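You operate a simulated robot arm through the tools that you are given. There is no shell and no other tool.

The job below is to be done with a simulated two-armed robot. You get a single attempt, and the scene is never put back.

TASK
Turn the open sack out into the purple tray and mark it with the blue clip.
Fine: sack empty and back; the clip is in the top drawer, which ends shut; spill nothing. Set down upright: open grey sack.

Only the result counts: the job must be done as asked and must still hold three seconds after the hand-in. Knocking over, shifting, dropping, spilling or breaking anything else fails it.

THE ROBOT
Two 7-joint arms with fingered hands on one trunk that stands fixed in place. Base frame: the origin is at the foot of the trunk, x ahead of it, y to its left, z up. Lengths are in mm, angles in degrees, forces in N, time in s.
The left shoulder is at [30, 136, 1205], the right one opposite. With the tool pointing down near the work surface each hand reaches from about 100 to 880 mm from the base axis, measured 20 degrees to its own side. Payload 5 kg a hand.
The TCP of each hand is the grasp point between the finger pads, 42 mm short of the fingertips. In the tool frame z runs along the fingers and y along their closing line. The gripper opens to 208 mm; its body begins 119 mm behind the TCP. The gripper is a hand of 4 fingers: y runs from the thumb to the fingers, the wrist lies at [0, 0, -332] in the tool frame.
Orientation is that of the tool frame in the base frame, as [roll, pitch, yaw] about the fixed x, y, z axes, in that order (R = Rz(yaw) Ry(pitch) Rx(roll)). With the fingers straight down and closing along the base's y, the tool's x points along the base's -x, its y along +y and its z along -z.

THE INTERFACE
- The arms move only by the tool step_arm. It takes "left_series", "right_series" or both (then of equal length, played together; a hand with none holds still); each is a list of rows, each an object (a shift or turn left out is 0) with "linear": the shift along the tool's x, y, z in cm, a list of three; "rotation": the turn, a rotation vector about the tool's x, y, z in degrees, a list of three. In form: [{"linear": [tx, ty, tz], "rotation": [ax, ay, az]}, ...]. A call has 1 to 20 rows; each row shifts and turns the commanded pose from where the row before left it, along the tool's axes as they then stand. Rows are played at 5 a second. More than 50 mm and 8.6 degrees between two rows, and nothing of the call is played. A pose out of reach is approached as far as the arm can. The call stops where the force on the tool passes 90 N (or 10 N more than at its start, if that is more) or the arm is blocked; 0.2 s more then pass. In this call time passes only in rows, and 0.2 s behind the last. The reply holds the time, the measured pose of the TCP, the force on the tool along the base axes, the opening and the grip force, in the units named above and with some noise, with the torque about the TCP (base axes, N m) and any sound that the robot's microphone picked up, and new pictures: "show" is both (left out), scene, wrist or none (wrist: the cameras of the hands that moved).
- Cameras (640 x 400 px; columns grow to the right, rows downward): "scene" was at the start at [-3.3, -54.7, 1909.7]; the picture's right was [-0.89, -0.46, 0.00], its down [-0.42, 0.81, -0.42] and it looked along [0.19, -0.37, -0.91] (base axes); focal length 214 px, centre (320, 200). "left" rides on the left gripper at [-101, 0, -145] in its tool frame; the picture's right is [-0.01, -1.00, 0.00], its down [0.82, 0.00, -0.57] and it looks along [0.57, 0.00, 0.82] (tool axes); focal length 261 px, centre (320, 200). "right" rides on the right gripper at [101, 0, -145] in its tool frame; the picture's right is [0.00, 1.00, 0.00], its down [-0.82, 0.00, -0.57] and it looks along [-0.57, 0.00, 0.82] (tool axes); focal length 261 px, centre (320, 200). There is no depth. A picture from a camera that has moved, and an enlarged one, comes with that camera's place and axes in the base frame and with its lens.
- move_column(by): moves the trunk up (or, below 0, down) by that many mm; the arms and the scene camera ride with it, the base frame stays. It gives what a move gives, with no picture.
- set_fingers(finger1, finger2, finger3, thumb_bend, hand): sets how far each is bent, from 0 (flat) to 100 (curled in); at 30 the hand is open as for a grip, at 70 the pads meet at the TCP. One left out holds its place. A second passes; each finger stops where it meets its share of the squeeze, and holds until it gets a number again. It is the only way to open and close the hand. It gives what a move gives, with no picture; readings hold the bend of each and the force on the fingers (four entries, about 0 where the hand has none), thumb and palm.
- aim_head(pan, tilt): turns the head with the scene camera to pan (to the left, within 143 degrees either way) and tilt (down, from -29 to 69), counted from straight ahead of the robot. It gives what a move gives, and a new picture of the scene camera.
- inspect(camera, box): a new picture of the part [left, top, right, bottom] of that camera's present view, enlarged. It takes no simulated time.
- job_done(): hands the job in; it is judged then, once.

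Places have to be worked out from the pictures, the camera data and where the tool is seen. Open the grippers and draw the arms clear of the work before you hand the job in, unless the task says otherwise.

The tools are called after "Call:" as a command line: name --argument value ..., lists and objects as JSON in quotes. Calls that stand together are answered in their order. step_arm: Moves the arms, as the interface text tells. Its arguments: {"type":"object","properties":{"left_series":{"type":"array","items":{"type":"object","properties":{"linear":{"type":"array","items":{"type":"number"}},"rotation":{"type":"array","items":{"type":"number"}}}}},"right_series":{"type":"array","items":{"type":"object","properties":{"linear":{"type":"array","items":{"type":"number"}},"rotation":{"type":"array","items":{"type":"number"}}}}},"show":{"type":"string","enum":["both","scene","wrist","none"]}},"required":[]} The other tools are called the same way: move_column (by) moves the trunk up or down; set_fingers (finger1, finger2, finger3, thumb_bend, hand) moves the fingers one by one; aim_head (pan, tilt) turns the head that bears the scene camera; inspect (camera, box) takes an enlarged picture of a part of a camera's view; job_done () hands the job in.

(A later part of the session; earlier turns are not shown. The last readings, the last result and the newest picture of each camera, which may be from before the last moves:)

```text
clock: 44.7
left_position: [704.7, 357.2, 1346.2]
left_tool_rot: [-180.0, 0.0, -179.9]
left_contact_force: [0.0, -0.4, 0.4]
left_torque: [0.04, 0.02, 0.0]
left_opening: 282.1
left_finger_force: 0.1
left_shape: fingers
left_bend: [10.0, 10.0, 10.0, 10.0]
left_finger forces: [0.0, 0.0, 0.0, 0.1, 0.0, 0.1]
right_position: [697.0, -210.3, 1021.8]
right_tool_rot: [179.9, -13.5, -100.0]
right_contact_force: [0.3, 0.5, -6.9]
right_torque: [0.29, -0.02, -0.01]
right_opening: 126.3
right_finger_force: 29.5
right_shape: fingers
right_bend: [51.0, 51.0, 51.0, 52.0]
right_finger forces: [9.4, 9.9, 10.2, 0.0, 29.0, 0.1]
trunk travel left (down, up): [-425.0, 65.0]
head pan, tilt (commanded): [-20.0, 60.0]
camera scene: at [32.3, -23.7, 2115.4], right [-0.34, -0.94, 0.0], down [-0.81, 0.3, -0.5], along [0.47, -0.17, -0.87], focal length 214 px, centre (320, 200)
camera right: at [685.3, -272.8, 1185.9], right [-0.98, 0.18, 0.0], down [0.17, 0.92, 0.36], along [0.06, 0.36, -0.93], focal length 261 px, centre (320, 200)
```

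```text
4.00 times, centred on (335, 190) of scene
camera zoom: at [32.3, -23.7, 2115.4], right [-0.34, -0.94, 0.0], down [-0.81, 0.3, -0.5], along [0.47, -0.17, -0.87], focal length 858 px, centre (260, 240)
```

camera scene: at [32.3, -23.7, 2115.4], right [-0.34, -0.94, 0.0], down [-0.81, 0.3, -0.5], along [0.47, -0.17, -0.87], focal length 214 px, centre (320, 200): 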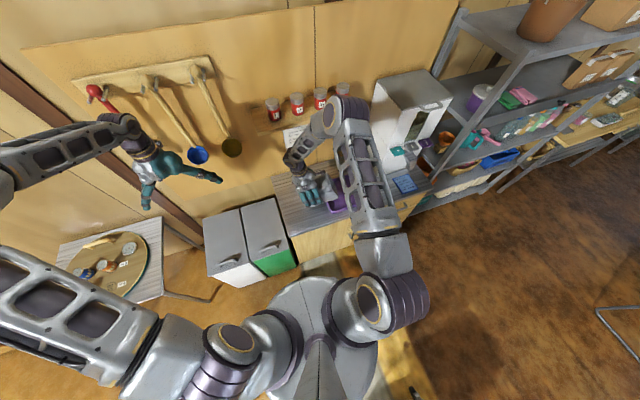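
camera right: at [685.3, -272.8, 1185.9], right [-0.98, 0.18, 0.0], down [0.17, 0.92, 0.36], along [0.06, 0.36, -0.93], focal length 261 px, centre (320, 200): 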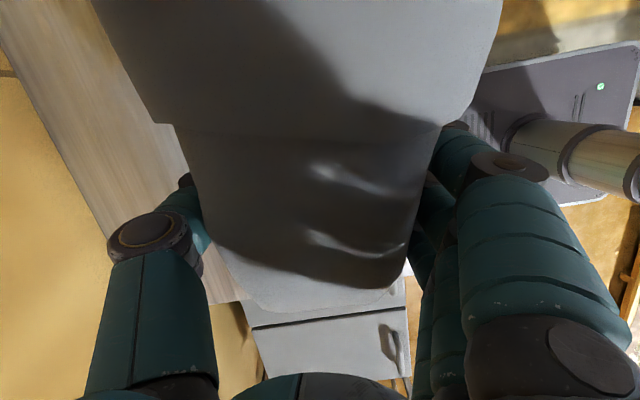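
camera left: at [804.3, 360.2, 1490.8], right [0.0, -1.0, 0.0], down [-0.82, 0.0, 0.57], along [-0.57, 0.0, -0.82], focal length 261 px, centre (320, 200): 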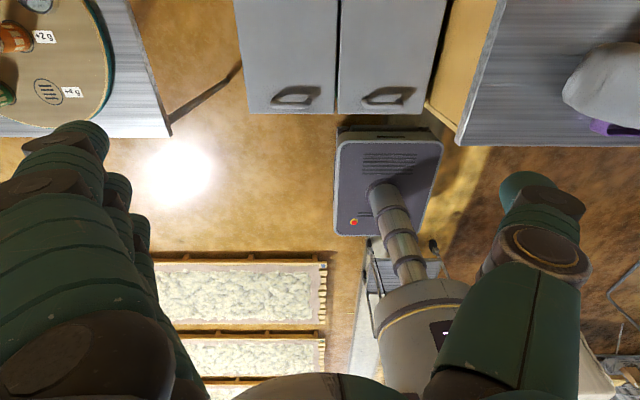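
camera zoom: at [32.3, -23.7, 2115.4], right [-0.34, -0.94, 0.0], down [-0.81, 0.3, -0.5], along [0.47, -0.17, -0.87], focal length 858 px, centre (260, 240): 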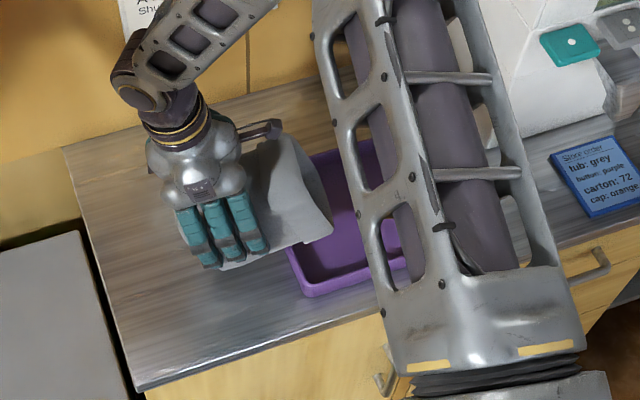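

The sack (about 0.7 kg with its load) is held firmly and level in tilt. I raise it another 90 mm and carry it 125 mm right so its lip is over the middle of the tray.

Call:
step_arm --right_series '[{"linear": [0.69, 0, -2.85]}, {"linear": [0.69, 0, -2.85]}, {"linear": [0.69, 0, -2.85]}, {"linear": [2.0, -0.36, 0.48]}, {"linear": [2.0, -0.36, 0.48]}, {"linear": [2.0, -0.36, 0.48]}, {"linear": [2.0, -0.36, 0.48]}, {"linear": [2.0, -0.36, 0.48]}, {"linear": [2.0, -0.36, 0.48]}]' --show "both"

Call:
inspect --camera "scene" --box '[270, 140, 400, 240]'

```text
clock: 46.7
left_position: [705.2, 356.3, 1346.3]
left_tool_rot: [180.0, 0.0, -179.9]
left_contact_force: [1.3, 0.1, 0.2]
left_torque: [0.07, -0.03, -0.03]
left_opening: 282.4
left_finger_force: 0.1
left_shape: fingers
left_bend: [10.0, 10.0, 10.0, 10.0]
left_finger forces: [0.0, 0.1, 0.0, 0.0, 0.0, 0.0]
right_position: [698.6, -334.4, 1108.8]
right_tool_rot: [-179.9, -13.4, -99.8]
right_contact_force: [0.2, -0.4, -7.4]
right_torque: [0.19, 0.01, 0.03]
right_opening: 126.5
right_finger_force: 28.8
right_shape: fingers
right_bend: [51.0, 51.0, 51.0, 52.0]
right_finger forces: [9.3, 9.7, 10.3, 0.1, 28.8, 0.0]
trunk travel left (down, up): [-425.0, 65.0]
head pan, tilt (commanded): [-20.0, 60.0]
camera scene: at [32.4, -25.2, 2115.4], right [-0.34, -0.94, 0.0], down [-0.81, 0.3, -0.5], along [0.47, -0.17, -0.87], focal length 214 px, centre (320, 200)
camera right: at [685.6, -398.1, 1273.2], right [-0.98, 0.18, 0.0], down [0.16, 0.92, 0.37], along [0.07, 0.36, -0.93], focal length 261 px, centre (320, 200)
```

scene: 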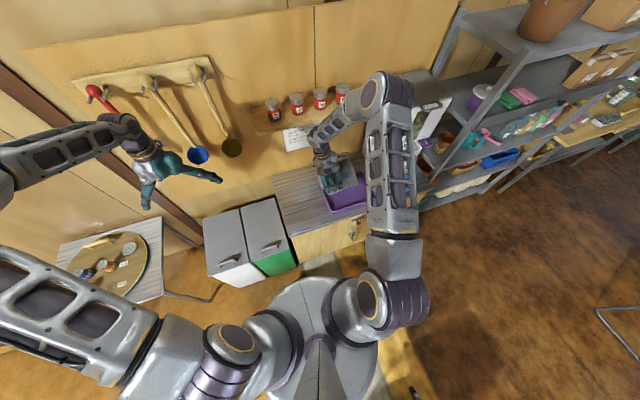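
right: 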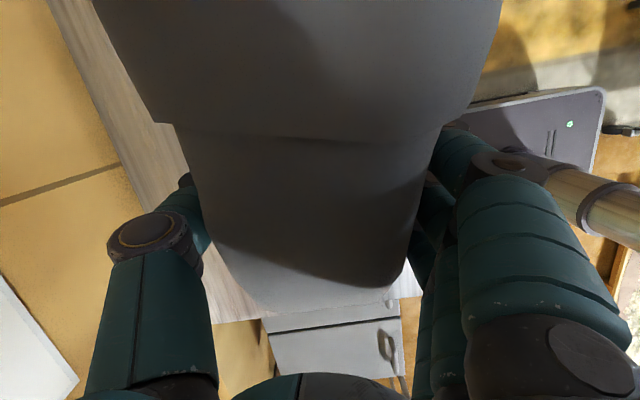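

```text
4.00 times, centred on (335, 190) of scene
camera zoom: at [32.4, -25.2, 2115.4], right [-0.34, -0.94, 0.0], down [-0.81, 0.3, -0.5], along [0.47, -0.17, -0.87], focal length 858 px, centre (260, 240)
```

zoom: 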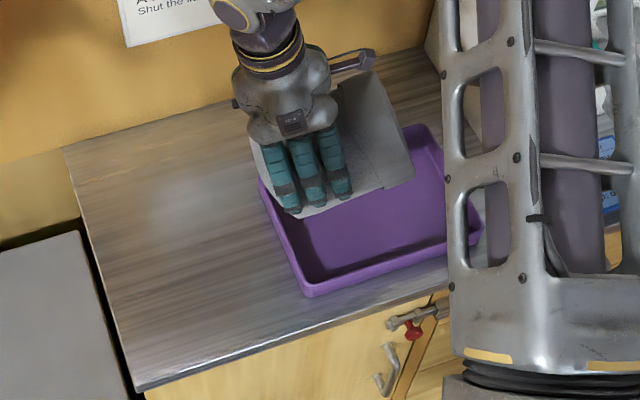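

The sack's mouth is over the tray. I tilt it on slowly about its own cross axis, first by 28° to about 85°.

Call:
step_arm --right_series '[{"rotation": [0, -4, 0]}, {"rotation": [0, -4, 0]}, {"rotation": [0, -4, 0]}, {"rotation": [0, -4, 0]}, {"rotation": [0, -4, 0]}, {"rotation": [0, -4, 0]}, {"rotation": [0, -4, 0]}]' --show "both"

Call:
inspect --camera "scene" --box '[270, 140, 400, 240]'

```text
clock: 48.3
left_position: [703.2, 354.5, 1346.4]
left_tool_rot: [179.9, -0.1, -179.9]
left_contact_force: [-0.2, -0.6, -0.3]
left_torque: [0.12, -0.05, 0.0]
left_opening: 281.9
left_finger_force: 0.1
left_shape: fingers
left_bend: [10.0, 10.0, 10.0, 10.0]
left_finger forces: [0.1, 0.1, 0.0, 0.1, 0.1, 0.1]
right_position: [697.8, -335.7, 1109.9]
right_tool_rot: [180.0, 14.6, -99.8]
right_contact_force: [0.0, 0.5, -2.5]
right_torque: [0.02, 0.03, 0.02]
right_opening: 126.5
right_finger_force: 29.8
right_shape: fingers
right_bend: [51.0, 51.0, 51.0, 52.0]
right_finger forces: [9.4, 9.8, 10.3, 0.0, 29.1, 0.0]
trunk travel left (down, up): [-425.0, 65.0]
head pan, tilt (commanded): [-20.0, 60.0]
camera scene: at [31.4, -25.7, 2115.4], right [-0.34, -0.94, 0.0], down [-0.81, 0.3, -0.5], along [0.47, -0.17, -0.87], focal length 214 px, centre (320, 200)
camera right: at [672.6, -468.1, 1224.7], right [-0.98, 0.18, 0.0], down [0.12, 0.64, 0.76], along [0.13, 0.75, -0.65], focal length 261 px, centre (320, 200)
```

scene: 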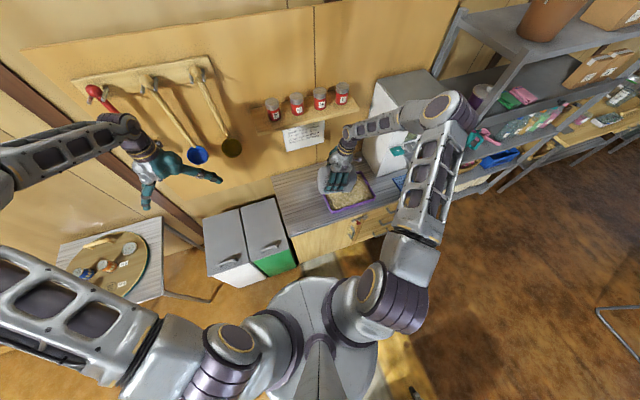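
right: 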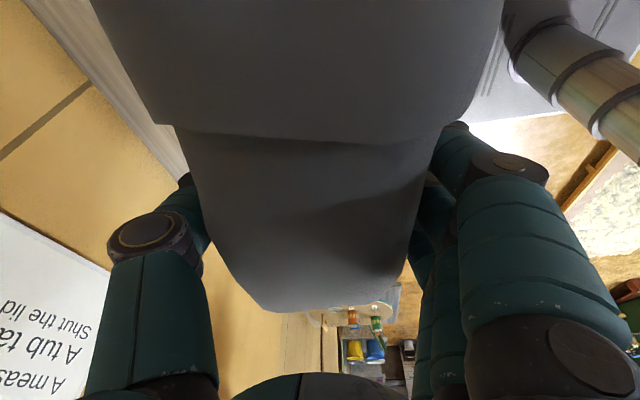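

```text
4.00 times, centred on (335, 190) of scene
camera zoom: at [31.4, -25.7, 2115.4], right [-0.34, -0.94, 0.0], down [-0.81, 0.3, -0.5], along [0.47, -0.17, -0.87], focal length 858 px, centre (260, 240)
```

zoom: 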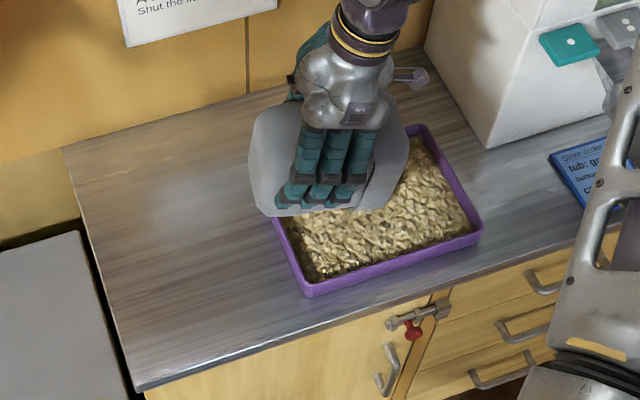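

The load flowed into the tray (weight fell from 7.4 to 2.5 N) with nothing visible outside. I tilt on by 40° to be sure the sack is truly empty.

Call:
step_arm --right_series '[{"rotation": [0, -4, 0]}, {"rotation": [0, -4, 0]}, {"rotation": [0, -4, 0]}, {"rotation": [0, -4, 0]}, {"rotation": [0, -4, 0]}, {"rotation": [0, -4, 0]}]' --show "both"

Call:
inspect --camera "scene" --box '[270, 140, 400, 240]'

```text
clock: 49.7
left_position: [703.5, 356.4, 1346.2]
left_tool_rot: [-180.0, 0.0, -179.9]
left_contact_force: [-0.7, -0.9, 0.3]
left_torque: [0.13, -0.06, 0.01]
left_opening: 282.2
left_finger_force: 0.1
left_shape: fingers
left_bend: [10.0, 10.0, 10.0, 10.0]
left_finger forces: [0.1, 0.0, 0.1, 0.0, 0.1, 0.1]
right_position: [698.2, -334.7, 1109.8]
right_tool_rot: [-179.9, 38.6, -99.8]
right_contact_force: [0.2, 1.1, 0.8]
right_torque: [-0.11, 0.1, 0.04]
right_opening: 126.1
right_finger_force: 29.6
right_shape: fingers
right_bend: [51.0, 51.0, 51.0, 52.0]
right_finger forces: [9.5, 9.7, 10.0, 0.0, 29.0, 0.1]
trunk travel left (down, up): [-425.0, 65.0]
head pan, tilt (commanded): [-20.0, 60.0]
camera scene: at [31.3, -25.3, 2115.4], right [-0.34, -0.94, 0.0], down [-0.81, 0.3, -0.5], along [0.47, -0.17, -0.87], focal length 214 px, centre (320, 200)
camera right: at [667.3, -501.9, 1160.2], right [-0.98, 0.18, 0.0], down [0.05, 0.28, 0.96], along [0.17, 0.94, -0.28], focal length 261 px, centre (320, 200)
```

scene: 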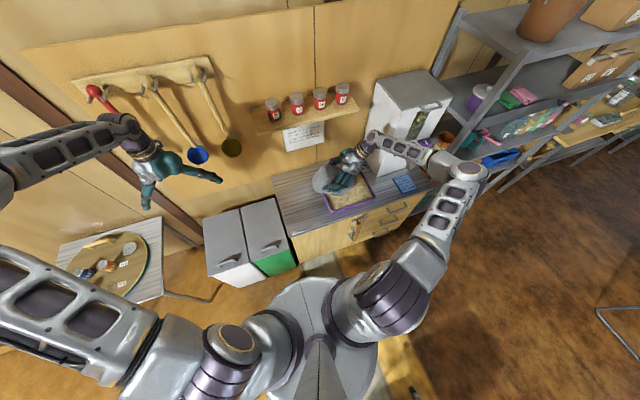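
right: 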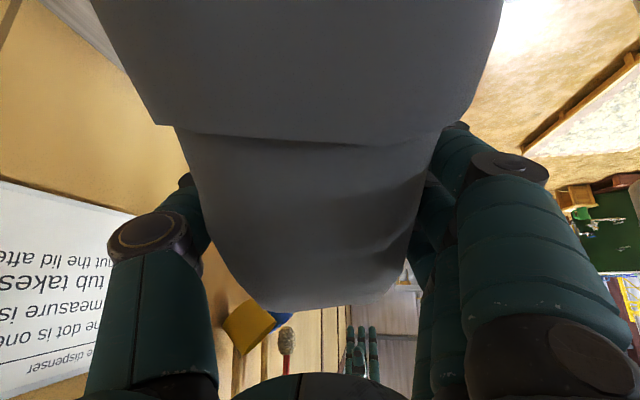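

```text
4.00 times, centred on (335, 190) of scene
camera zoom: at [31.3, -25.3, 2115.4], right [-0.34, -0.94, 0.0], down [-0.81, 0.3, -0.5], along [0.47, -0.17, -0.87], focal length 858 px, centre (260, 240)
```

zoom: 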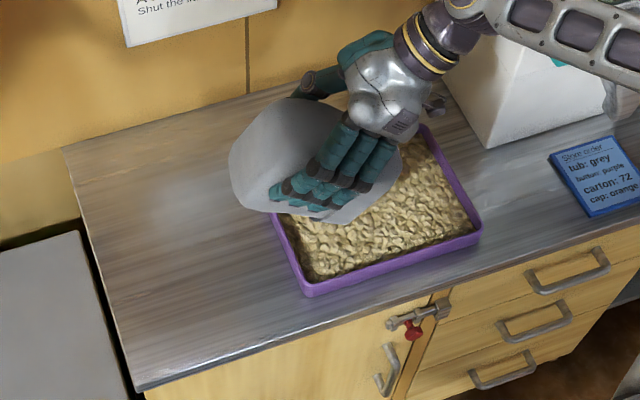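

The scale reading is near zero now, so the sack is practically empty. I tilt 20° further to shake out any rest, keeping the lip over the tray.

Call:
step_arm --right_series '[{"rotation": [0, -4, 0]}, {"rotation": [0, -4, 0]}, {"rotation": [0, -4, 0]}, {"rotation": [0, -4, 0]}, {"rotation": [0, -4, 0]}, {"linear": [0, 0, 0]}]' --show "both"

Call:
inspect --camera "scene" --box '[270, 140, 400, 240]'

```text
clock: 51.1
left_position: [705.0, 356.5, 1346.3]
left_tool_rot: [-180.0, 0.0, -180.0]
left_contact_force: [0.4, -0.1, -0.2]
left_torque: [0.0, -0.01, -0.02]
left_opening: 282.2
left_finger_force: 0.0
left_shape: fingers
left_bend: [10.0, 10.0, 10.0, 10.0]
left_finger forces: [0.0, 0.1, 0.0, 0.0, 0.0, 0.0]
right_position: [697.0, -336.0, 1109.7]
right_tool_rot: [179.9, 54.5, -100.1]
right_contact_force: [-0.4, 1.2, -0.1]
right_torque: [-0.04, 0.02, 0.02]
right_opening: 126.3
right_finger_force: 29.2
right_shape: fingers
right_bend: [51.0, 51.0, 51.0, 52.0]
right_finger forces: [9.5, 9.7, 10.1, 0.1, 29.1, 0.1]
right hand out of reach, approached as far as the arm can: row 5
trunk travel left (down, up): [-425.0, 65.0]
head pan, tilt (commanded): [-20.0, 60.0]
camera scene: at [31.9, -23.5, 2115.5], right [-0.34, -0.94, 0.0], down [-0.81, 0.3, -0.5], along [0.47, -0.17, -0.87], focal length 214 px, centre (320, 200)
camera right: at [665.1, -509.5, 1111.3], right [-0.98, 0.18, 0.01], down [0.01, 0.01, 1.0], along [0.18, 0.98, -0.01], focal length 261 px, centre (320, 200)
```

scene: 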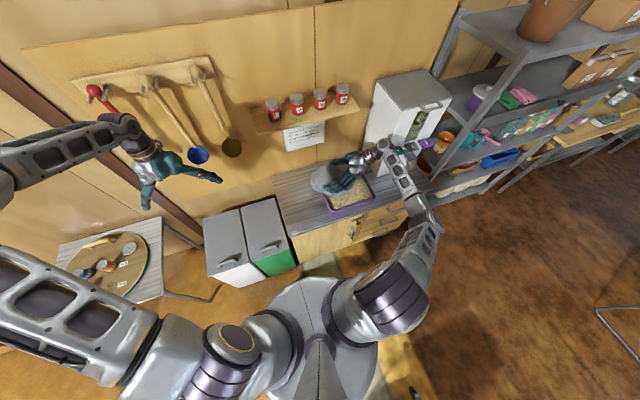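
right: 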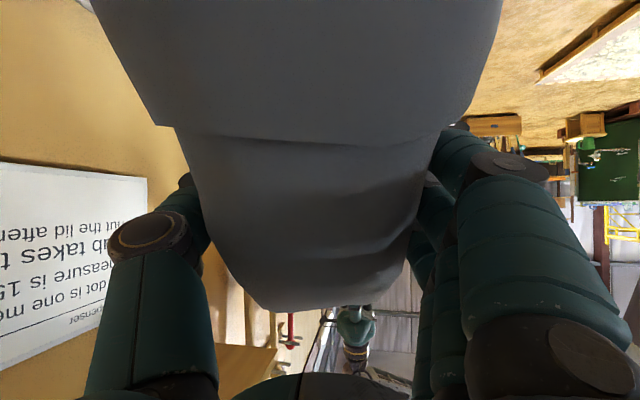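

```text
4.00 times, centred on (335, 190) of scene
camera zoom: at [31.9, -23.5, 2115.5], right [-0.34, -0.94, 0.0], down [-0.81, 0.3, -0.5], along [0.47, -0.17, -0.87], focal length 858 px, centre (260, 240)
```

zoom: 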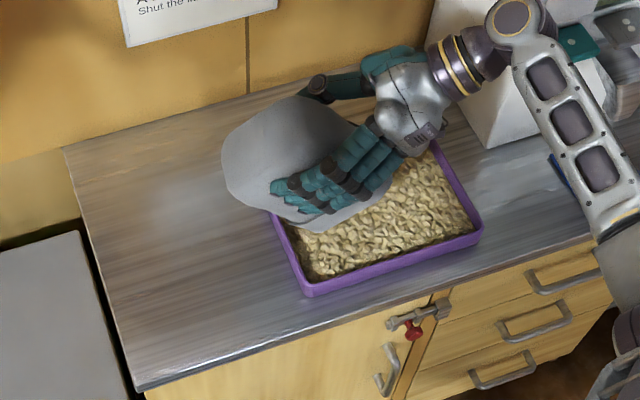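

The sack is empty and the arm is at its reach limit there, with the wrist near the dispenser, so I roll the sack back step by step along the same path.

Call:
step_arm --right_series '[{"rotation": [0, 4, 0]}, {"rotation": [0, 4, 0]}, {"rotation": [0, 4, 0]}, {"rotation": [0, 4, 0]}, {"rotation": [0, 4, 0]}, {"rotation": [0, 4, 0]}, {"rotation": [0, 4, 0]}, {"rotation": [0, 4, 0]}, {"rotation": [0, 4, 0]}, {"rotation": [0, 4, 0]}, {"rotation": [0, 4, 0]}, {"rotation": [0, 4, 0]}]' --show "both"

Call:
inspect --camera "scene" --box '[270, 140, 400, 240]'

```text
clock: 53.7
left_position: [704.8, 359.9, 1345.3]
left_tool_rot: [179.9, -0.1, -180.0]
left_contact_force: [1.1, 0.1, 0.3]
left_torque: [-0.09, 0.0, 0.01]
left_opening: 282.2
left_finger_force: 0.1
left_shape: fingers
left_bend: [10.0, 10.0, 10.0, 10.0]
left_finger forces: [0.0, 0.1, 0.0, 0.0, 0.1, 0.1]
right_position: [697.2, -334.2, 1109.3]
right_tool_rot: [180.0, 6.4, -100.0]
right_contact_force: [0.3, 0.0, -0.8]
right_torque: [0.01, -0.02, 0.01]
right_opening: 126.2
right_finger_force: 28.8
right_shape: fingers
right_bend: [51.0, 51.0, 51.0, 52.0]
right_finger forces: [9.4, 9.7, 10.0, 0.0, 28.9, 0.1]
trunk travel left (down, up): [-425.0, 65.0]
head pan, tilt (commanded): [-20.0, 60.0]
camera scene: at [32.3, -21.8, 2115.5], right [-0.34, -0.94, 0.0], down [-0.81, 0.3, -0.5], along [0.47, -0.17, -0.87], focal length 214 px, centre (320, 200)
camera right: at [675.6, -448.7, 1242.4], right [-0.98, 0.18, 0.0], down [0.14, 0.74, 0.66], along [0.12, 0.65, -0.75], focal length 261 px, centre (320, 200)
```

scene: 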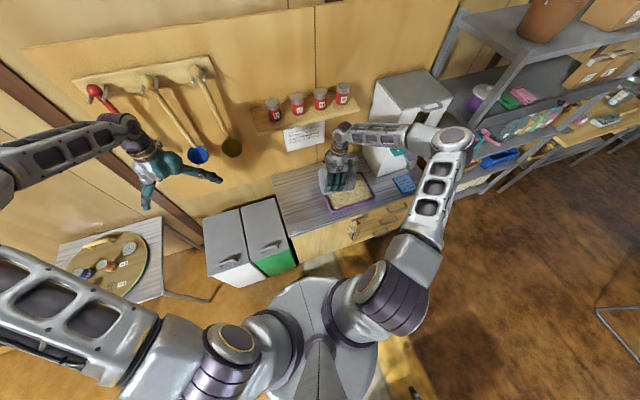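
right: 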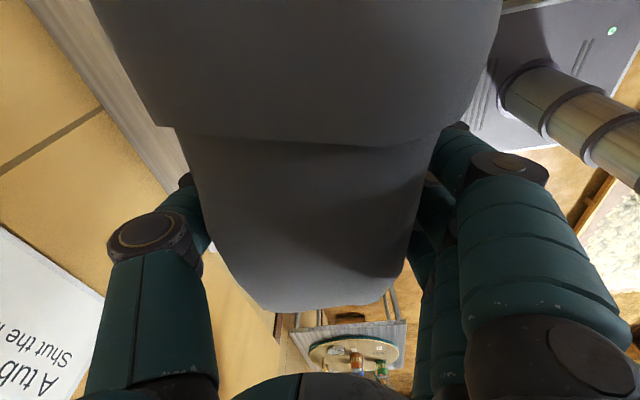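

```text
4.00 times, centred on (335, 190) of scene
camera zoom: at [32.3, -21.8, 2115.5], right [-0.34, -0.94, 0.0], down [-0.81, 0.3, -0.5], along [0.47, -0.17, -0.87], focal length 858 px, centre (260, 240)
```

zoom: 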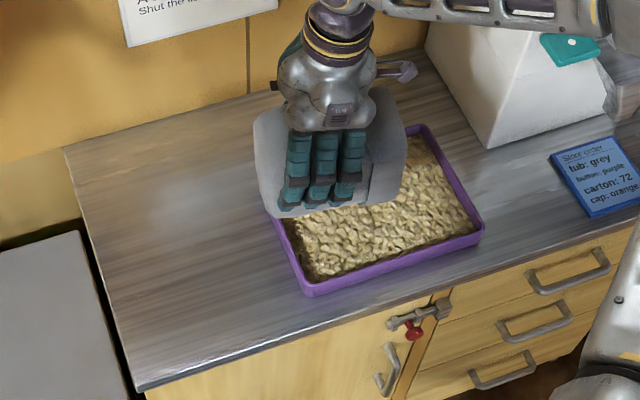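

θ is about 76° and the tray with its load looks undisturbed. I continue rolling back to 56°, turn the sack's yaw back by 10° to its old heading, and carry it left off the tray.

Call:
step_arm --right_series '[{"rotation": [0, 4, 0]}, {"rotation": [0, 4, 0]}, {"rotation": [0, 4, 0]}, {"rotation": [0, 4, 0]}, {"rotation": [0, 4, 0]}, {"rotation": [1.17, 0, -4.86]}, {"rotation": [1.17, 0, -4.86]}, {"linear": [-2.43, 0, -0.59]}, {"linear": [-2.43, 0, -0.59]}, {"linear": [-2.43, 0, -0.59]}, {"linear": [-2.43, 0, -0.59]}, {"linear": [-2.43, 0, -0.59]}, {"linear": [-2.43, 0, -0.59]}]' --show "both"

```text
clock: 56.5
left_position: [704.2, 357.9, 1345.6]
left_tool_rot: [-179.9, 0.0, 180.0]
left_contact_force: [0.2, 0.6, -0.6]
left_torque: [-0.19, 0.01, 0.02]
left_opening: 281.9
left_finger_force: 0.1
left_shape: fingers
left_bend: [10.0, 10.0, 10.0, 10.0]
left_finger forces: [0.0, 0.0, 0.1, 0.1, 0.0, 0.1]
right_position: [695.8, -183.6, 1110.3]
right_tool_rot: [179.9, -13.6, -90.0]
right_contact_force: [0.8, 0.1, -0.4]
right_torque: [0.04, 0.04, -0.01]
right_opening: 126.7
right_finger_force: 29.5
right_shape: fingers
right_bend: [51.0, 51.0, 51.0, 52.0]
right_finger forces: [9.4, 9.7, 10.0, 0.0, 28.9, 0.0]
trunk travel left (down, up): [-425.0, 65.0]
head pan, tilt (commanded): [-20.0, 60.0]
camera scene: at [32.1, -21.1, 2115.5], right [-0.34, -0.94, 0.0], down [-0.81, 0.3, -0.5], along [0.47, -0.17, -0.87], focal length 214 px, centre (320, 200)
camera right: at [695.3, -247.0, 1274.1], right [-1.0, 0.01, 0.0], down [0.01, 0.93, 0.36], along [0.0, 0.36, -0.93], focal length 261 px, centre (320, 200)
```

scene: 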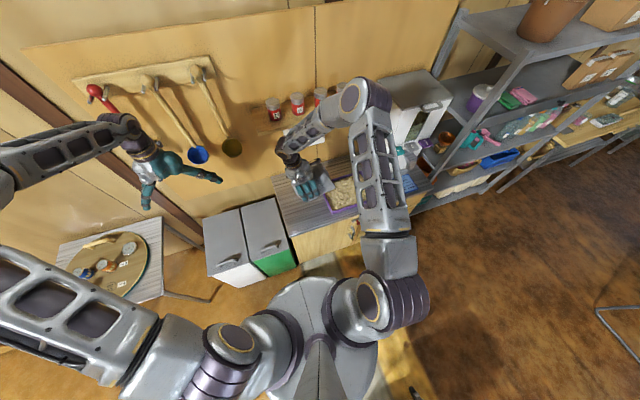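
right: 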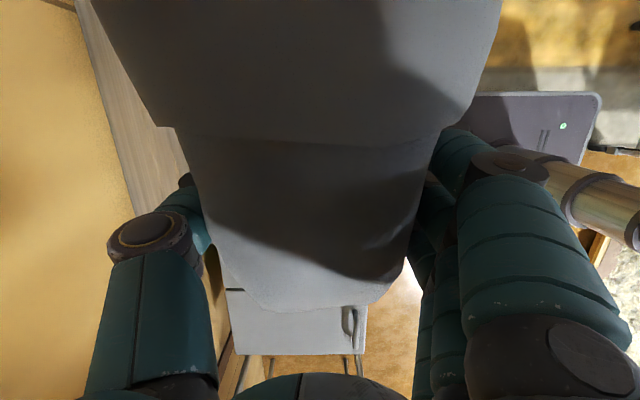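

The sack is off the tray at its old heading. I clear the left hand back out of the way, then raise the sack upright in small steps at this height.

Call:
step_arm --left_series '[{"linear": [4, 0, 0]}, {"linear": [4, 0, 0]}, {"linear": [4, 0, 0]}, {"linear": [4, 0, 0]}, {"linear": [4, 0, 0]}, {"linear": [0, 0, 0]}, {"linear": [0, 0, 0]}]' --right_series '[{"rotation": [0, 0, 0]}, {"rotation": [0, 4, 0]}, {"rotation": [0, 4, 0]}, {"rotation": [0, 4, 0]}, {"rotation": [0, 4, 0]}, {"rotation": [0, 4, 0]}, {"rotation": [0, 4, 0]}]' --show "both"

```text
clock: 58.1
left_position: [503.5, 360.6, 1346.0]
left_tool_rot: [-179.9, 0.1, -180.0]
left_contact_force: [-0.8, 0.7, 0.6]
left_torque: [-0.05, -0.04, -0.04]
left_opening: 282.2
left_finger_force: 0.0
left_shape: fingers
left_bend: [10.0, 10.0, 10.0, 10.0]
left_finger forces: [0.1, 0.0, 0.0, 0.0, 0.1, 0.0]
right_position: [696.6, -184.6, 1109.8]
right_tool_rot: [180.0, -37.6, -90.0]
right_contact_force: [-0.4, 0.4, -0.5]
right_torque: [0.07, 0.01, 0.01]
right_opening: 126.4
right_finger_force: 29.1
right_shape: fingers
right_bend: [51.0, 51.0, 51.0, 52.0]
right_finger forces: [9.4, 9.7, 10.1, 0.0, 28.9, 0.1]
trunk travel left (down, up): [-425.0, 65.0]
head pan, tilt (commanded): [-20.0, 60.0]
camera scene: at [31.2, -21.5, 2115.5], right [-0.34, -0.94, 0.0], down [-0.81, 0.3, -0.5], along [0.47, -0.17, -0.87], focal length 214 px, centre (320, 200)
camera right: at [695.8, -175.8, 1286.8], right [-1.0, 0.0, 0.0], down [0.0, 1.0, -0.05], along [0.0, -0.05, -1.0], focal length 261 px, centre (320, 200)
camera left: at [603.0, 361.3, 1492.2], right [0.01, -1.0, 0.0], down [-0.82, 0.0, 0.57], along [-0.57, 0.0, -0.82], focal length 261 px, centre (320, 200)
```

scene: 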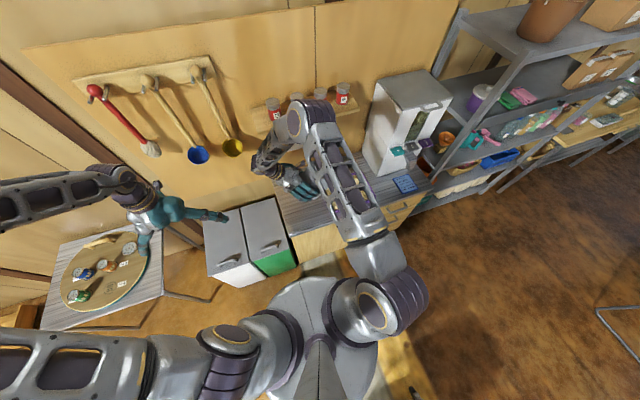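
right: 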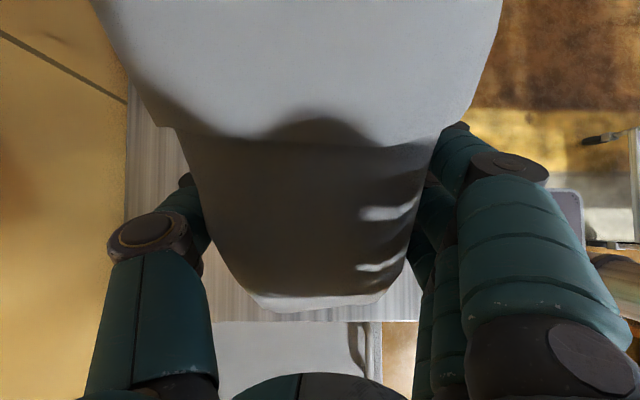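
left: 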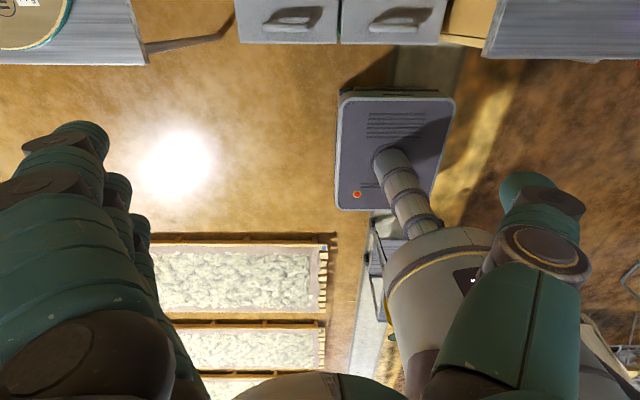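

θ is about 32°, all clear with the elbow above and in front of the shelf. I continue in small steps toward upright.

Call:
step_arm --right_series '[{"rotation": [0, 4, 0]}, {"rotation": [0, 4, 0]}, {"rotation": [0, 4, 0]}, {"rotation": [0, 4, 0]}]' --show "both"

```text
clock: 59.1
left_position: [503.5, 360.9, 1346.5]
left_tool_rot: [-179.9, -0.1, 180.0]
left_contact_force: [0.5, 0.7, -0.3]
left_torque: [-0.07, 0.02, 0.01]
left_opening: 282.1
left_finger_force: 0.1
left_shape: fingers
left_bend: [10.0, 10.0, 10.0, 10.0]
left_finger forces: [0.1, 0.0, 0.0, 0.0, 0.0, 0.1]
right_position: [697.4, -184.5, 1109.4]
right_tool_rot: [179.8, -53.6, -90.0]
right_contact_force: [1.3, -0.1, 0.2]
right_torque: [0.07, 0.1, -0.07]
right_opening: 126.2
right_finger_force: 29.1
right_shape: fingers
right_bend: [51.0, 51.0, 51.0, 52.0]
right_finger forces: [9.4, 9.6, 10.0, 0.1, 29.0, 0.0]
trunk travel left (down, up): [-425.0, 65.0]
head pan, tilt (commanded): [-20.0, 60.0]
camera scene: at [32.5, -21.3, 2115.4], right [-0.34, -0.94, 0.0], down [-0.81, 0.3, -0.5], along [0.47, -0.17, -0.87], focal length 214 px, centre (320, 200)
camera right: at [696.5, -127.3, 1277.1], right [-1.0, 0.0, 0.0], down [0.0, 0.95, -0.32], along [0.0, -0.32, -0.95], focal length 261 px, centre (320, 200)
```

scene: 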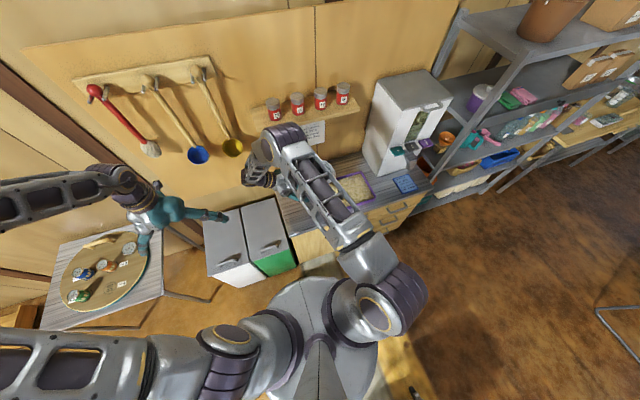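
right: 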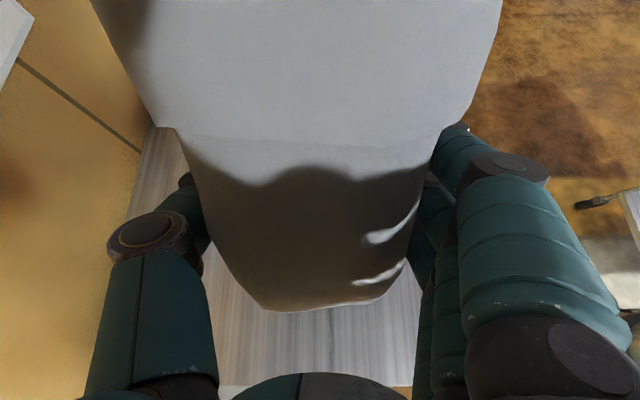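

θ ≈ 16°; by my estimate the elbow passes about 35 mm in front of the shelf, so I ease the hand back 40 mm in x while finishing the roll.

Call:
step_arm --right_series '[{"linear": [0, 2, 0]}, {"linear": [0, 2, 0]}, {"rotation": [0, 4, 0]}, {"rotation": [0, 4, 0]}]' --show "both"

Call:
inspect --camera "scene" --box '[210, 80, 370, 220]'

```text
clock: 60.1
left_position: [503.5, 360.2, 1345.2]
left_tool_rot: [-180.0, 0.0, 180.0]
left_contact_force: [-0.2, -0.5, -0.4]
left_torque: [-0.04, 0.0, 0.01]
left_opening: 282.1
left_finger_force: 0.0
left_shape: fingers
left_bend: [10.0, 10.0, 10.0, 10.0]
left_finger forces: [0.0, 0.0, 0.0, 0.0, 0.1, 0.0]
right_position: [657.3, -185.8, 1111.0]
right_tool_rot: [179.9, -61.6, -90.0]
right_contact_force: [0.2, -0.2, -0.2]
right_torque: [0.09, 0.03, -0.09]
right_opening: 126.3
right_finger_force: 28.7
right_shape: fingers
right_bend: [51.0, 51.0, 51.0, 52.0]
right_finger forces: [9.3, 9.8, 9.9, 0.1, 29.0, 0.0]
trunk travel left (down, up): [-425.0, 65.0]
head pan, tilt (commanded): [-20.0, 60.0]
camera scene: at [31.7, -22.1, 2115.4], right [-0.34, -0.94, 0.0], down [-0.81, 0.3, -0.5], along [0.47, -0.17, -0.87], focal length 214 px, centre (320, 200)
camera right: at [655.0, -105.0, 1268.0], right [-1.0, 0.0, 0.0], down [0.0, 0.89, -0.45], along [0.0, -0.45, -0.89], focal length 261 px, centre (320, 200)
```

scene: 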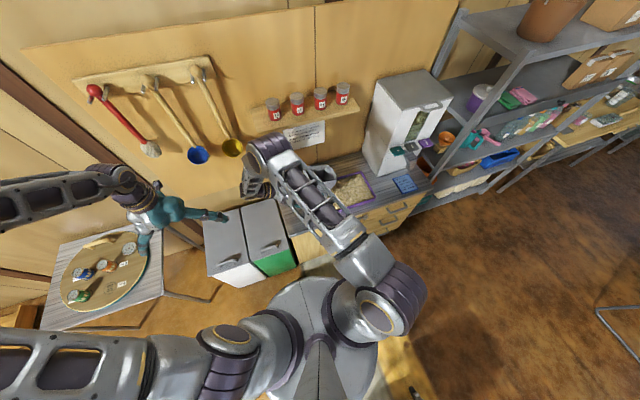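
right: 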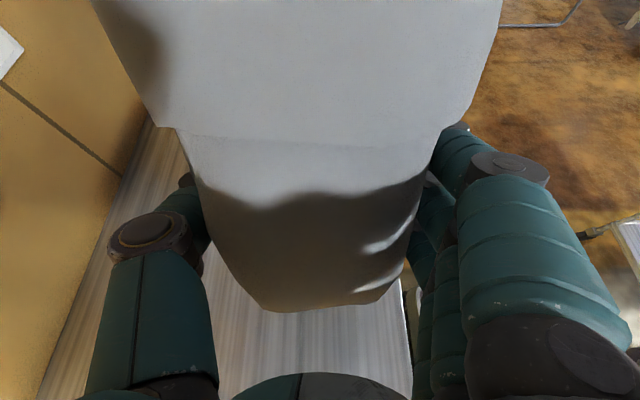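

```text
2.86 times, centred on (290, 150) of scene
camera zoom: at [31.7, -22.1, 2115.4], right [-0.34, -0.94, 0.0], down [-0.81, 0.3, -0.5], along [0.47, -0.17, -0.87], focal length 613 px, centre (406, 343)
```

zoom: 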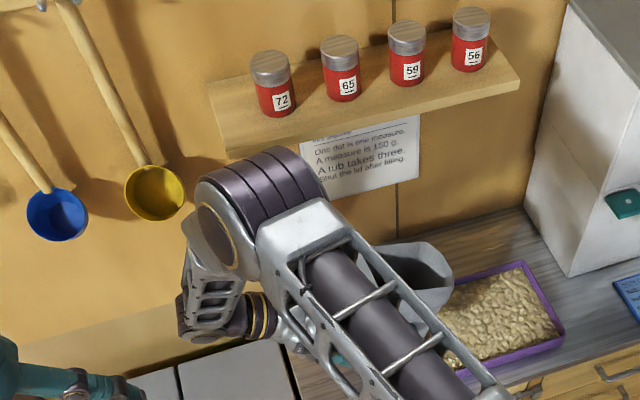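

All four cartons stand as before and the elbow is clear. I finish the roll to upright.

Call:
step_arm --right_series '[{"rotation": [0, 4.2, 0]}, {"rotation": [0, 4.2, 0]}]' --show "both"

Call:
inspect --camera "scene" --box '[230, 130, 390, 260]'

```text
clock: 60.7
left_position: [505.0, 360.0, 1347.8]
left_tool_rot: [179.9, 0.0, -180.0]
left_contact_force: [0.3, -1.1, 0.6]
left_torque: [-0.01, 0.0, 0.02]
left_opening: 282.3
left_finger_force: 0.1
left_shape: fingers
left_bend: [10.0, 10.0, 10.0, 10.0]
left_finger forces: [0.0, 0.0, 0.0, 0.0, 0.0, 0.0]
right_position: [657.6, -184.3, 1109.2]
right_tool_rot: [179.9, -69.8, -89.9]
right_contact_force: [0.2, 0.0, 1.3]
right_torque: [0.08, -0.01, -0.03]
right_opening: 126.0
right_finger_force: 28.9
right_shape: fingers
right_bend: [51.0, 51.0, 51.0, 52.0]
right_finger forces: [9.4, 9.6, 10.0, 0.1, 29.0, 0.0]
trunk travel left (down, up): [-425.0, 65.0]
head pan, tilt (commanded): [-20.0, 60.0]
camera scene: at [31.9, -22.8, 2115.4], right [-0.34, -0.94, 0.0], down [-0.81, 0.3, -0.5], along [0.47, -0.17, -0.87], focal length 214 px, centre (320, 200)
camera right: at [655.9, -83.4, 1254.5], right [-1.0, 0.0, 0.0], down [0.0, 0.82, -0.57], along [0.0, -0.57, -0.82], focal length 261 px, centre (320, 200)
```

scene: 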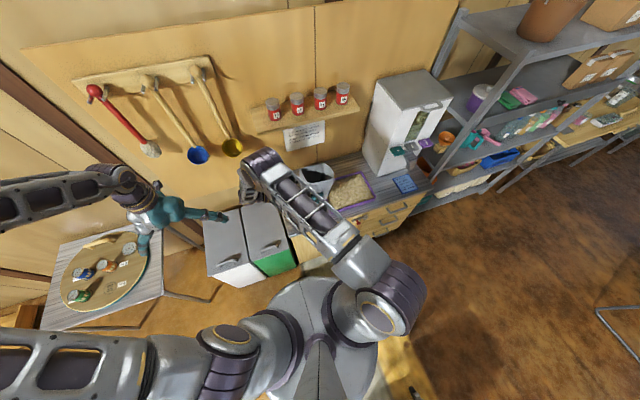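
right: 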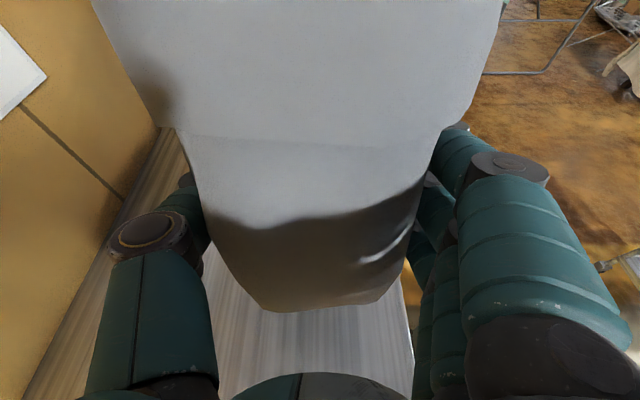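

```text
3.08 times, centred on (310, 195) of scene
camera zoom: at [31.9, -22.8, 2115.4], right [-0.34, -0.94, 0.0], down [-0.81, 0.3, -0.5], along [0.47, -0.17, -0.87], focal length 660 px, centre (351, 215)
```

zoom: 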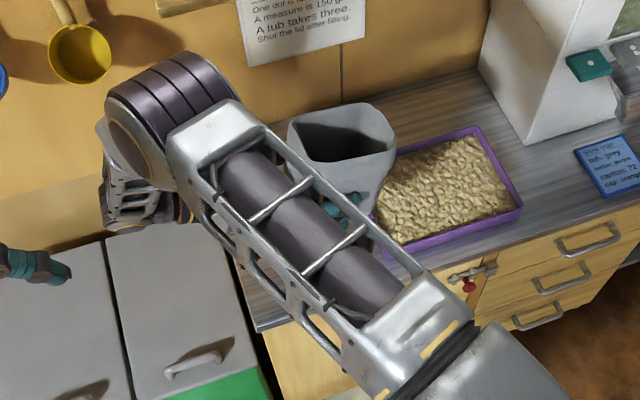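

The sack is upright in the hand. I carry it left and partly down to above its old place, (705, −104) for the TCP, still about 110 mm above the worktop.

Call:
step_arm --right_series '[{"linear": [-2.1, 0, -1.37]}, {"linear": [-2.1, 0, -1.37]}, {"linear": [-2.1, 0, -1.37]}, {"linear": [-2.1, 0, -1.37]}, {"linear": [0, -2.35, 0]}, {"linear": [0, -2.35, 0]}]' --show "both"

Call:
inspect --camera "scene" --box '[230, 130, 390, 260]'

```text
clock: 62.1
left_position: [502.8, 359.4, 1346.0]
left_tool_rot: [-180.0, -0.1, -179.9]
left_contact_force: [0.6, 1.0, 0.2]
left_torque: [-0.02, 0.02, -0.01]
left_opening: 282.1
left_finger_force: 0.0
left_shape: fingers
left_bend: [10.0, 10.0, 10.0, 10.0]
left_finger forces: [0.0, 0.1, 0.0, 0.0, 0.0, 0.1]
right_position: [705.3, -103.5, 1048.8]
right_tool_rot: [179.7, -69.8, -89.7]
right_contact_force: [0.7, 0.2, -0.9]
right_torque: [-0.01, -0.02, -0.04]
right_opening: 126.1
right_finger_force: 29.1
right_shape: fingers
right_bend: [51.0, 51.0, 51.0, 52.0]
right_finger forces: [9.3, 9.7, 10.0, 0.0, 29.0, 0.1]
trunk travel left (down, up): [-425.0, 65.0]
head pan, tilt (commanded): [-20.0, 60.0]
camera scene: at [32.5, -22.5, 2115.4], right [-0.34, -0.94, 0.0], down [-0.81, 0.3, -0.5], along [0.47, -0.17, -0.87], focal length 214 px, centre (320, 200)
camera right: at [703.4, -2.2, 1192.7], right [-1.0, 0.0, 0.0], down [0.0, 0.82, -0.57], along [0.0, -0.57, -0.82], focal length 261 px, centre (320, 200)
```

scene: 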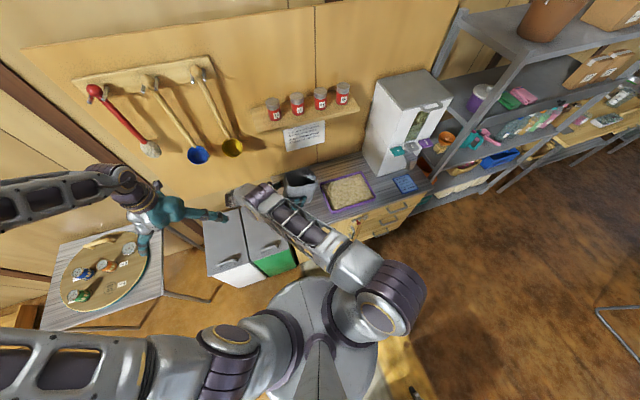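
right: 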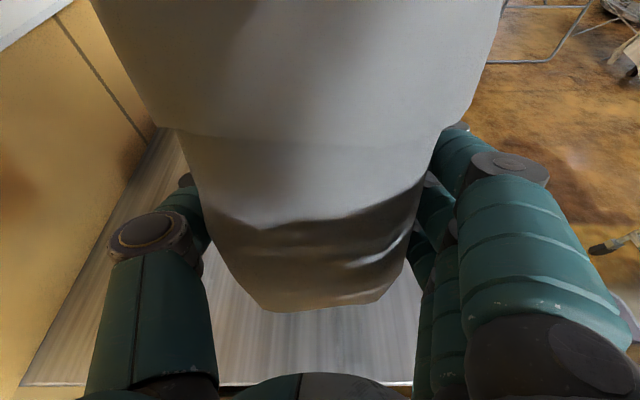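

```text
3.08 times, centred on (310, 195) of scene
camera zoom: at [32.5, -22.5, 2115.4], right [-0.34, -0.94, 0.0], down [-0.81, 0.3, -0.5], along [0.47, -0.17, -0.87], focal length 660 px, centre (351, 215)
```

zoom: 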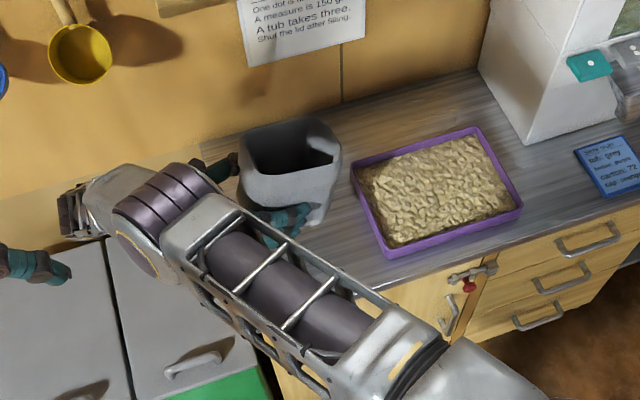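

The sack is above its old place. I zoom in to check its position, heading and that it is empty before lowering.

Call:
inspect --camera "scene" --box '[270, 155, 330, 210]'

```text
7.27 times, centred on (300, 182) of scene
camera zoom: at [32.5, -22.5, 2115.4], right [-0.34, -0.94, 0.0], down [-0.81, 0.3, -0.5], along [0.47, -0.17, -0.87], focal length 1560 px, centre (466, 327)
```

zoom: 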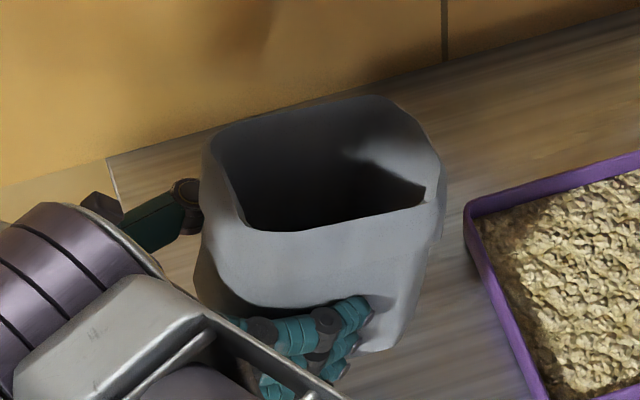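

The sack is empty (bare bottom visible), about 16 mm too far right and about 5° off its old heading. I correct both before lowering.

Call:
step_arm --right_series '[{"rotation": [4.7, 0, -1.71]}, {"linear": [-0.55, -0.14, -1.5]}]' --show "none"

Call:
inspect --camera "scene" --box '[270, 155, 330, 210]'

```text
clock: 62.7
left_position: [504.1, 359.6, 1346.1]
left_tool_rot: [-179.9, 0.0, 180.0]
left_contact_force: [0.1, 0.8, -1.1]
left_torque: [-0.08, 0.07, 0.0]
left_opening: 282.3
left_finger_force: 0.1
left_shape: fingers
left_bend: [10.0, 10.0, 10.0, 10.0]
left_finger forces: [0.1, 0.1, 0.2, 0.1, 0.0, 0.0]
right_position: [702.9, -87.6, 1049.5]
right_tool_rot: [179.9, -70.0, -84.7]
right_contact_force: [0.0, -0.1, -1.0]
right_torque: [0.04, 0.05, -0.07]
right_opening: 126.2
right_finger_force: 28.6
right_shape: fingers
right_bend: [51.0, 51.0, 51.0, 52.0]
right_finger forces: [9.4, 9.7, 10.1, 0.0, 28.9, 0.0]
trunk travel left (down, up): [-425.0, 65.0]
head pan, tilt (commanded): [-20.0, 60.0]
```

```text
7.27 times, centred on (300, 182) of scene
camera zoom: at [32.3, -21.6, 2115.4], right [-0.34, -0.94, 0.0], down [-0.81, 0.3, -0.5], along [0.47, -0.17, -0.87], focal length 1560 px, centre (466, 327)
```

zoom: 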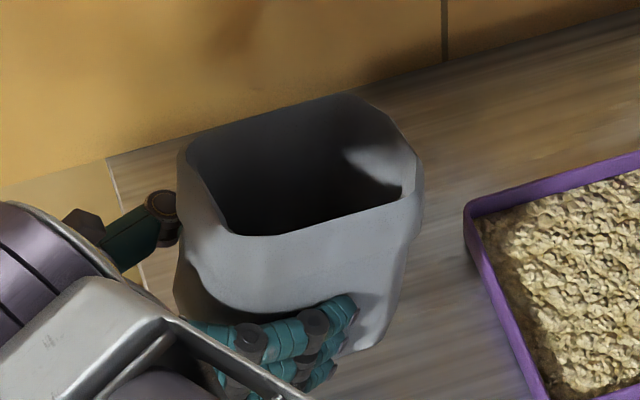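

Now within about 5 mm and 1° of the original place. I lower it 105 mm toward the worktop.

Call:
step_arm --right_series '[{"linear": [-1.99, 0.076, 0.674]}, {"linear": [-1.99, 0.076, 0.674]}, {"linear": [-1.99, 0.076, 0.674]}, {"linear": [-1.99, 0.076, 0.674]}, {"linear": [-1.99, 0.076, 0.674]}]' --show "both"

Call:
inspect --camera "scene" --box '[260, 165, 320, 220]'

```text
clock: 63.9
left_position: [503.5, 359.7, 1346.3]
left_tool_rot: [179.9, 0.1, -180.0]
left_contact_force: [-0.8, 0.2, 0.3]
left_torque: [0.01, -0.04, 0.0]
left_opening: 282.2
left_finger_force: 0.0
left_shape: fingers
left_bend: [10.0, 10.0, 10.0, 10.0]
left_finger forces: [0.0, 0.0, 0.0, 0.1, 0.0, 0.0]
right_position: [701.9, -87.0, 966.5]
right_tool_rot: [180.0, -69.9, -85.0]
right_contact_force: [-0.8, -0.3, -0.3]
right_torque: [0.05, 0.01, 0.0]
right_opening: 126.2
right_finger_force: 28.6
right_shape: fingers
right_bend: [51.0, 51.0, 51.0, 52.0]
right_finger forces: [9.4, 9.8, 10.1, 0.0, 29.0, 0.0]
right hand out of reach, approached as far as the arm can: row 5
trunk travel left (down, up): [-425.0, 65.0]
head pan, tilt (commanded): [-20.0, 60.0]
camera scene: at [31.1, -22.9, 2115.5], right [-0.34, -0.94, 0.0], down [-0.81, 0.3, -0.5], along [0.47, -0.17, -0.87], focal length 214 px, centre (320, 200)
camera right: at [691.5, 13.6, 1111.1], right [-1.0, -0.09, 0.0], down [-0.07, 0.82, -0.57], along [0.05, -0.57, -0.82], focal length 261 px, centre (320, 200)
```

scene: 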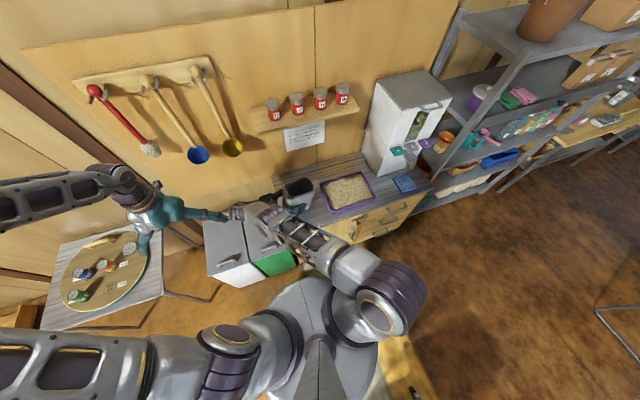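
right: 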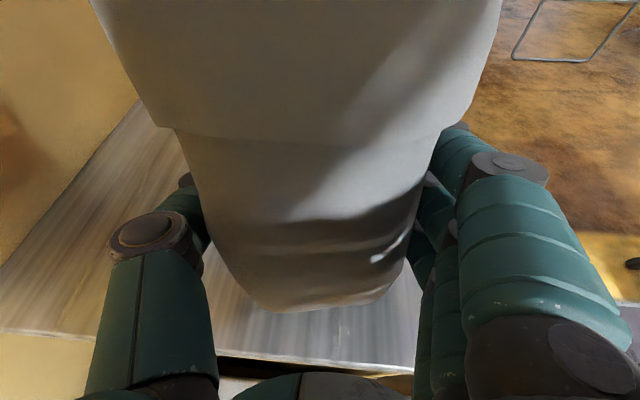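

```text
7.27 times, centred on (290, 192) of scene
camera zoom: at [31.1, -22.9, 2115.5], right [-0.34, -0.94, 0.0], down [-0.81, 0.3, -0.5], along [0.47, -0.17, -0.87], focal length 1560 px, centre (538, 254)
```

zoom: 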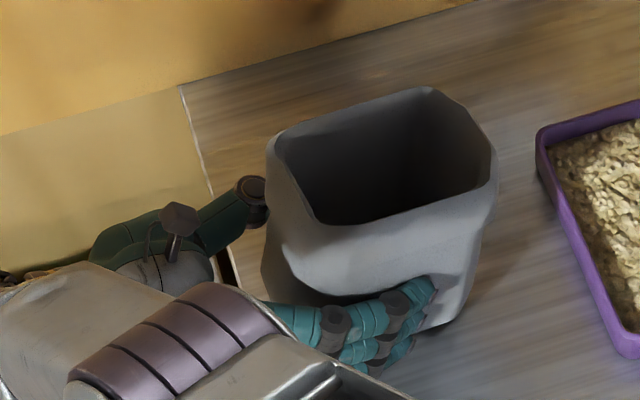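

The arm is at its low limit at z = 966 (about 39 mm above set-down). Lowering the trunk carries the hand straight down, so I use that, first 30 mm.

Call:
move_column --by -30

Call:
inspect --camera "scene" --box '[260, 165, 320, 220]'

```text
clock: 64.6
left_position: [503.2, 359.7, 1317.2]
left_tool_rot: [-180.0, 0.1, -180.0]
left_contact_force: [0.8, -0.7, 0.9]
left_torque: [0.07, -0.02, 0.03]
left_opening: 282.2
left_finger_force: 0.2
left_shape: fingers
left_bend: [10.0, 10.0, 10.0, 10.0]
left_finger forces: [0.1, 0.1, 0.0, 0.0, 0.0, 0.0]
right_position: [701.2, -87.1, 937.3]
right_tool_rot: [-179.5, -70.0, -85.3]
right_contact_force: [1.3, 6.7, 16.1]
right_torque: [-1.22, -0.15, 0.18]
right_opening: 126.3
right_finger_force: 30.2
right_shape: fingers
right_bend: [51.0, 51.0, 51.0, 52.0]
right_finger forces: [11.5, 9.0, 8.5, 0.0, 31.1, 0.1]
trunk travel left (down, up): [-395.0, 95.0]
head pan, tilt (commanded): [-20.0, 60.0]
```

```text
7.27 times, centred on (290, 192) of scene
camera zoom: at [30.4, -22.8, 2085.7], right [-0.34, -0.94, 0.0], down [-0.81, 0.3, -0.5], along [0.47, -0.17, -0.87], focal length 1560 px, centre (538, 254)
```

zoom: 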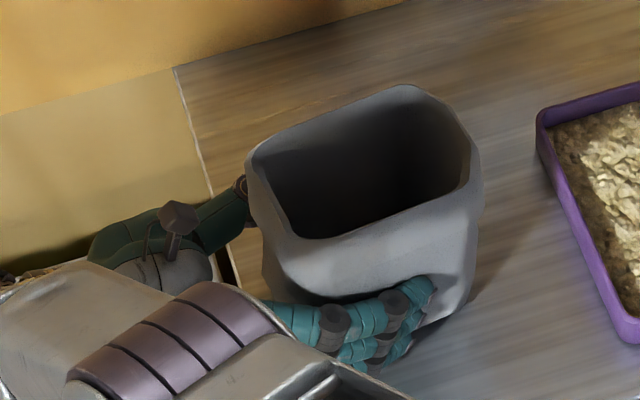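

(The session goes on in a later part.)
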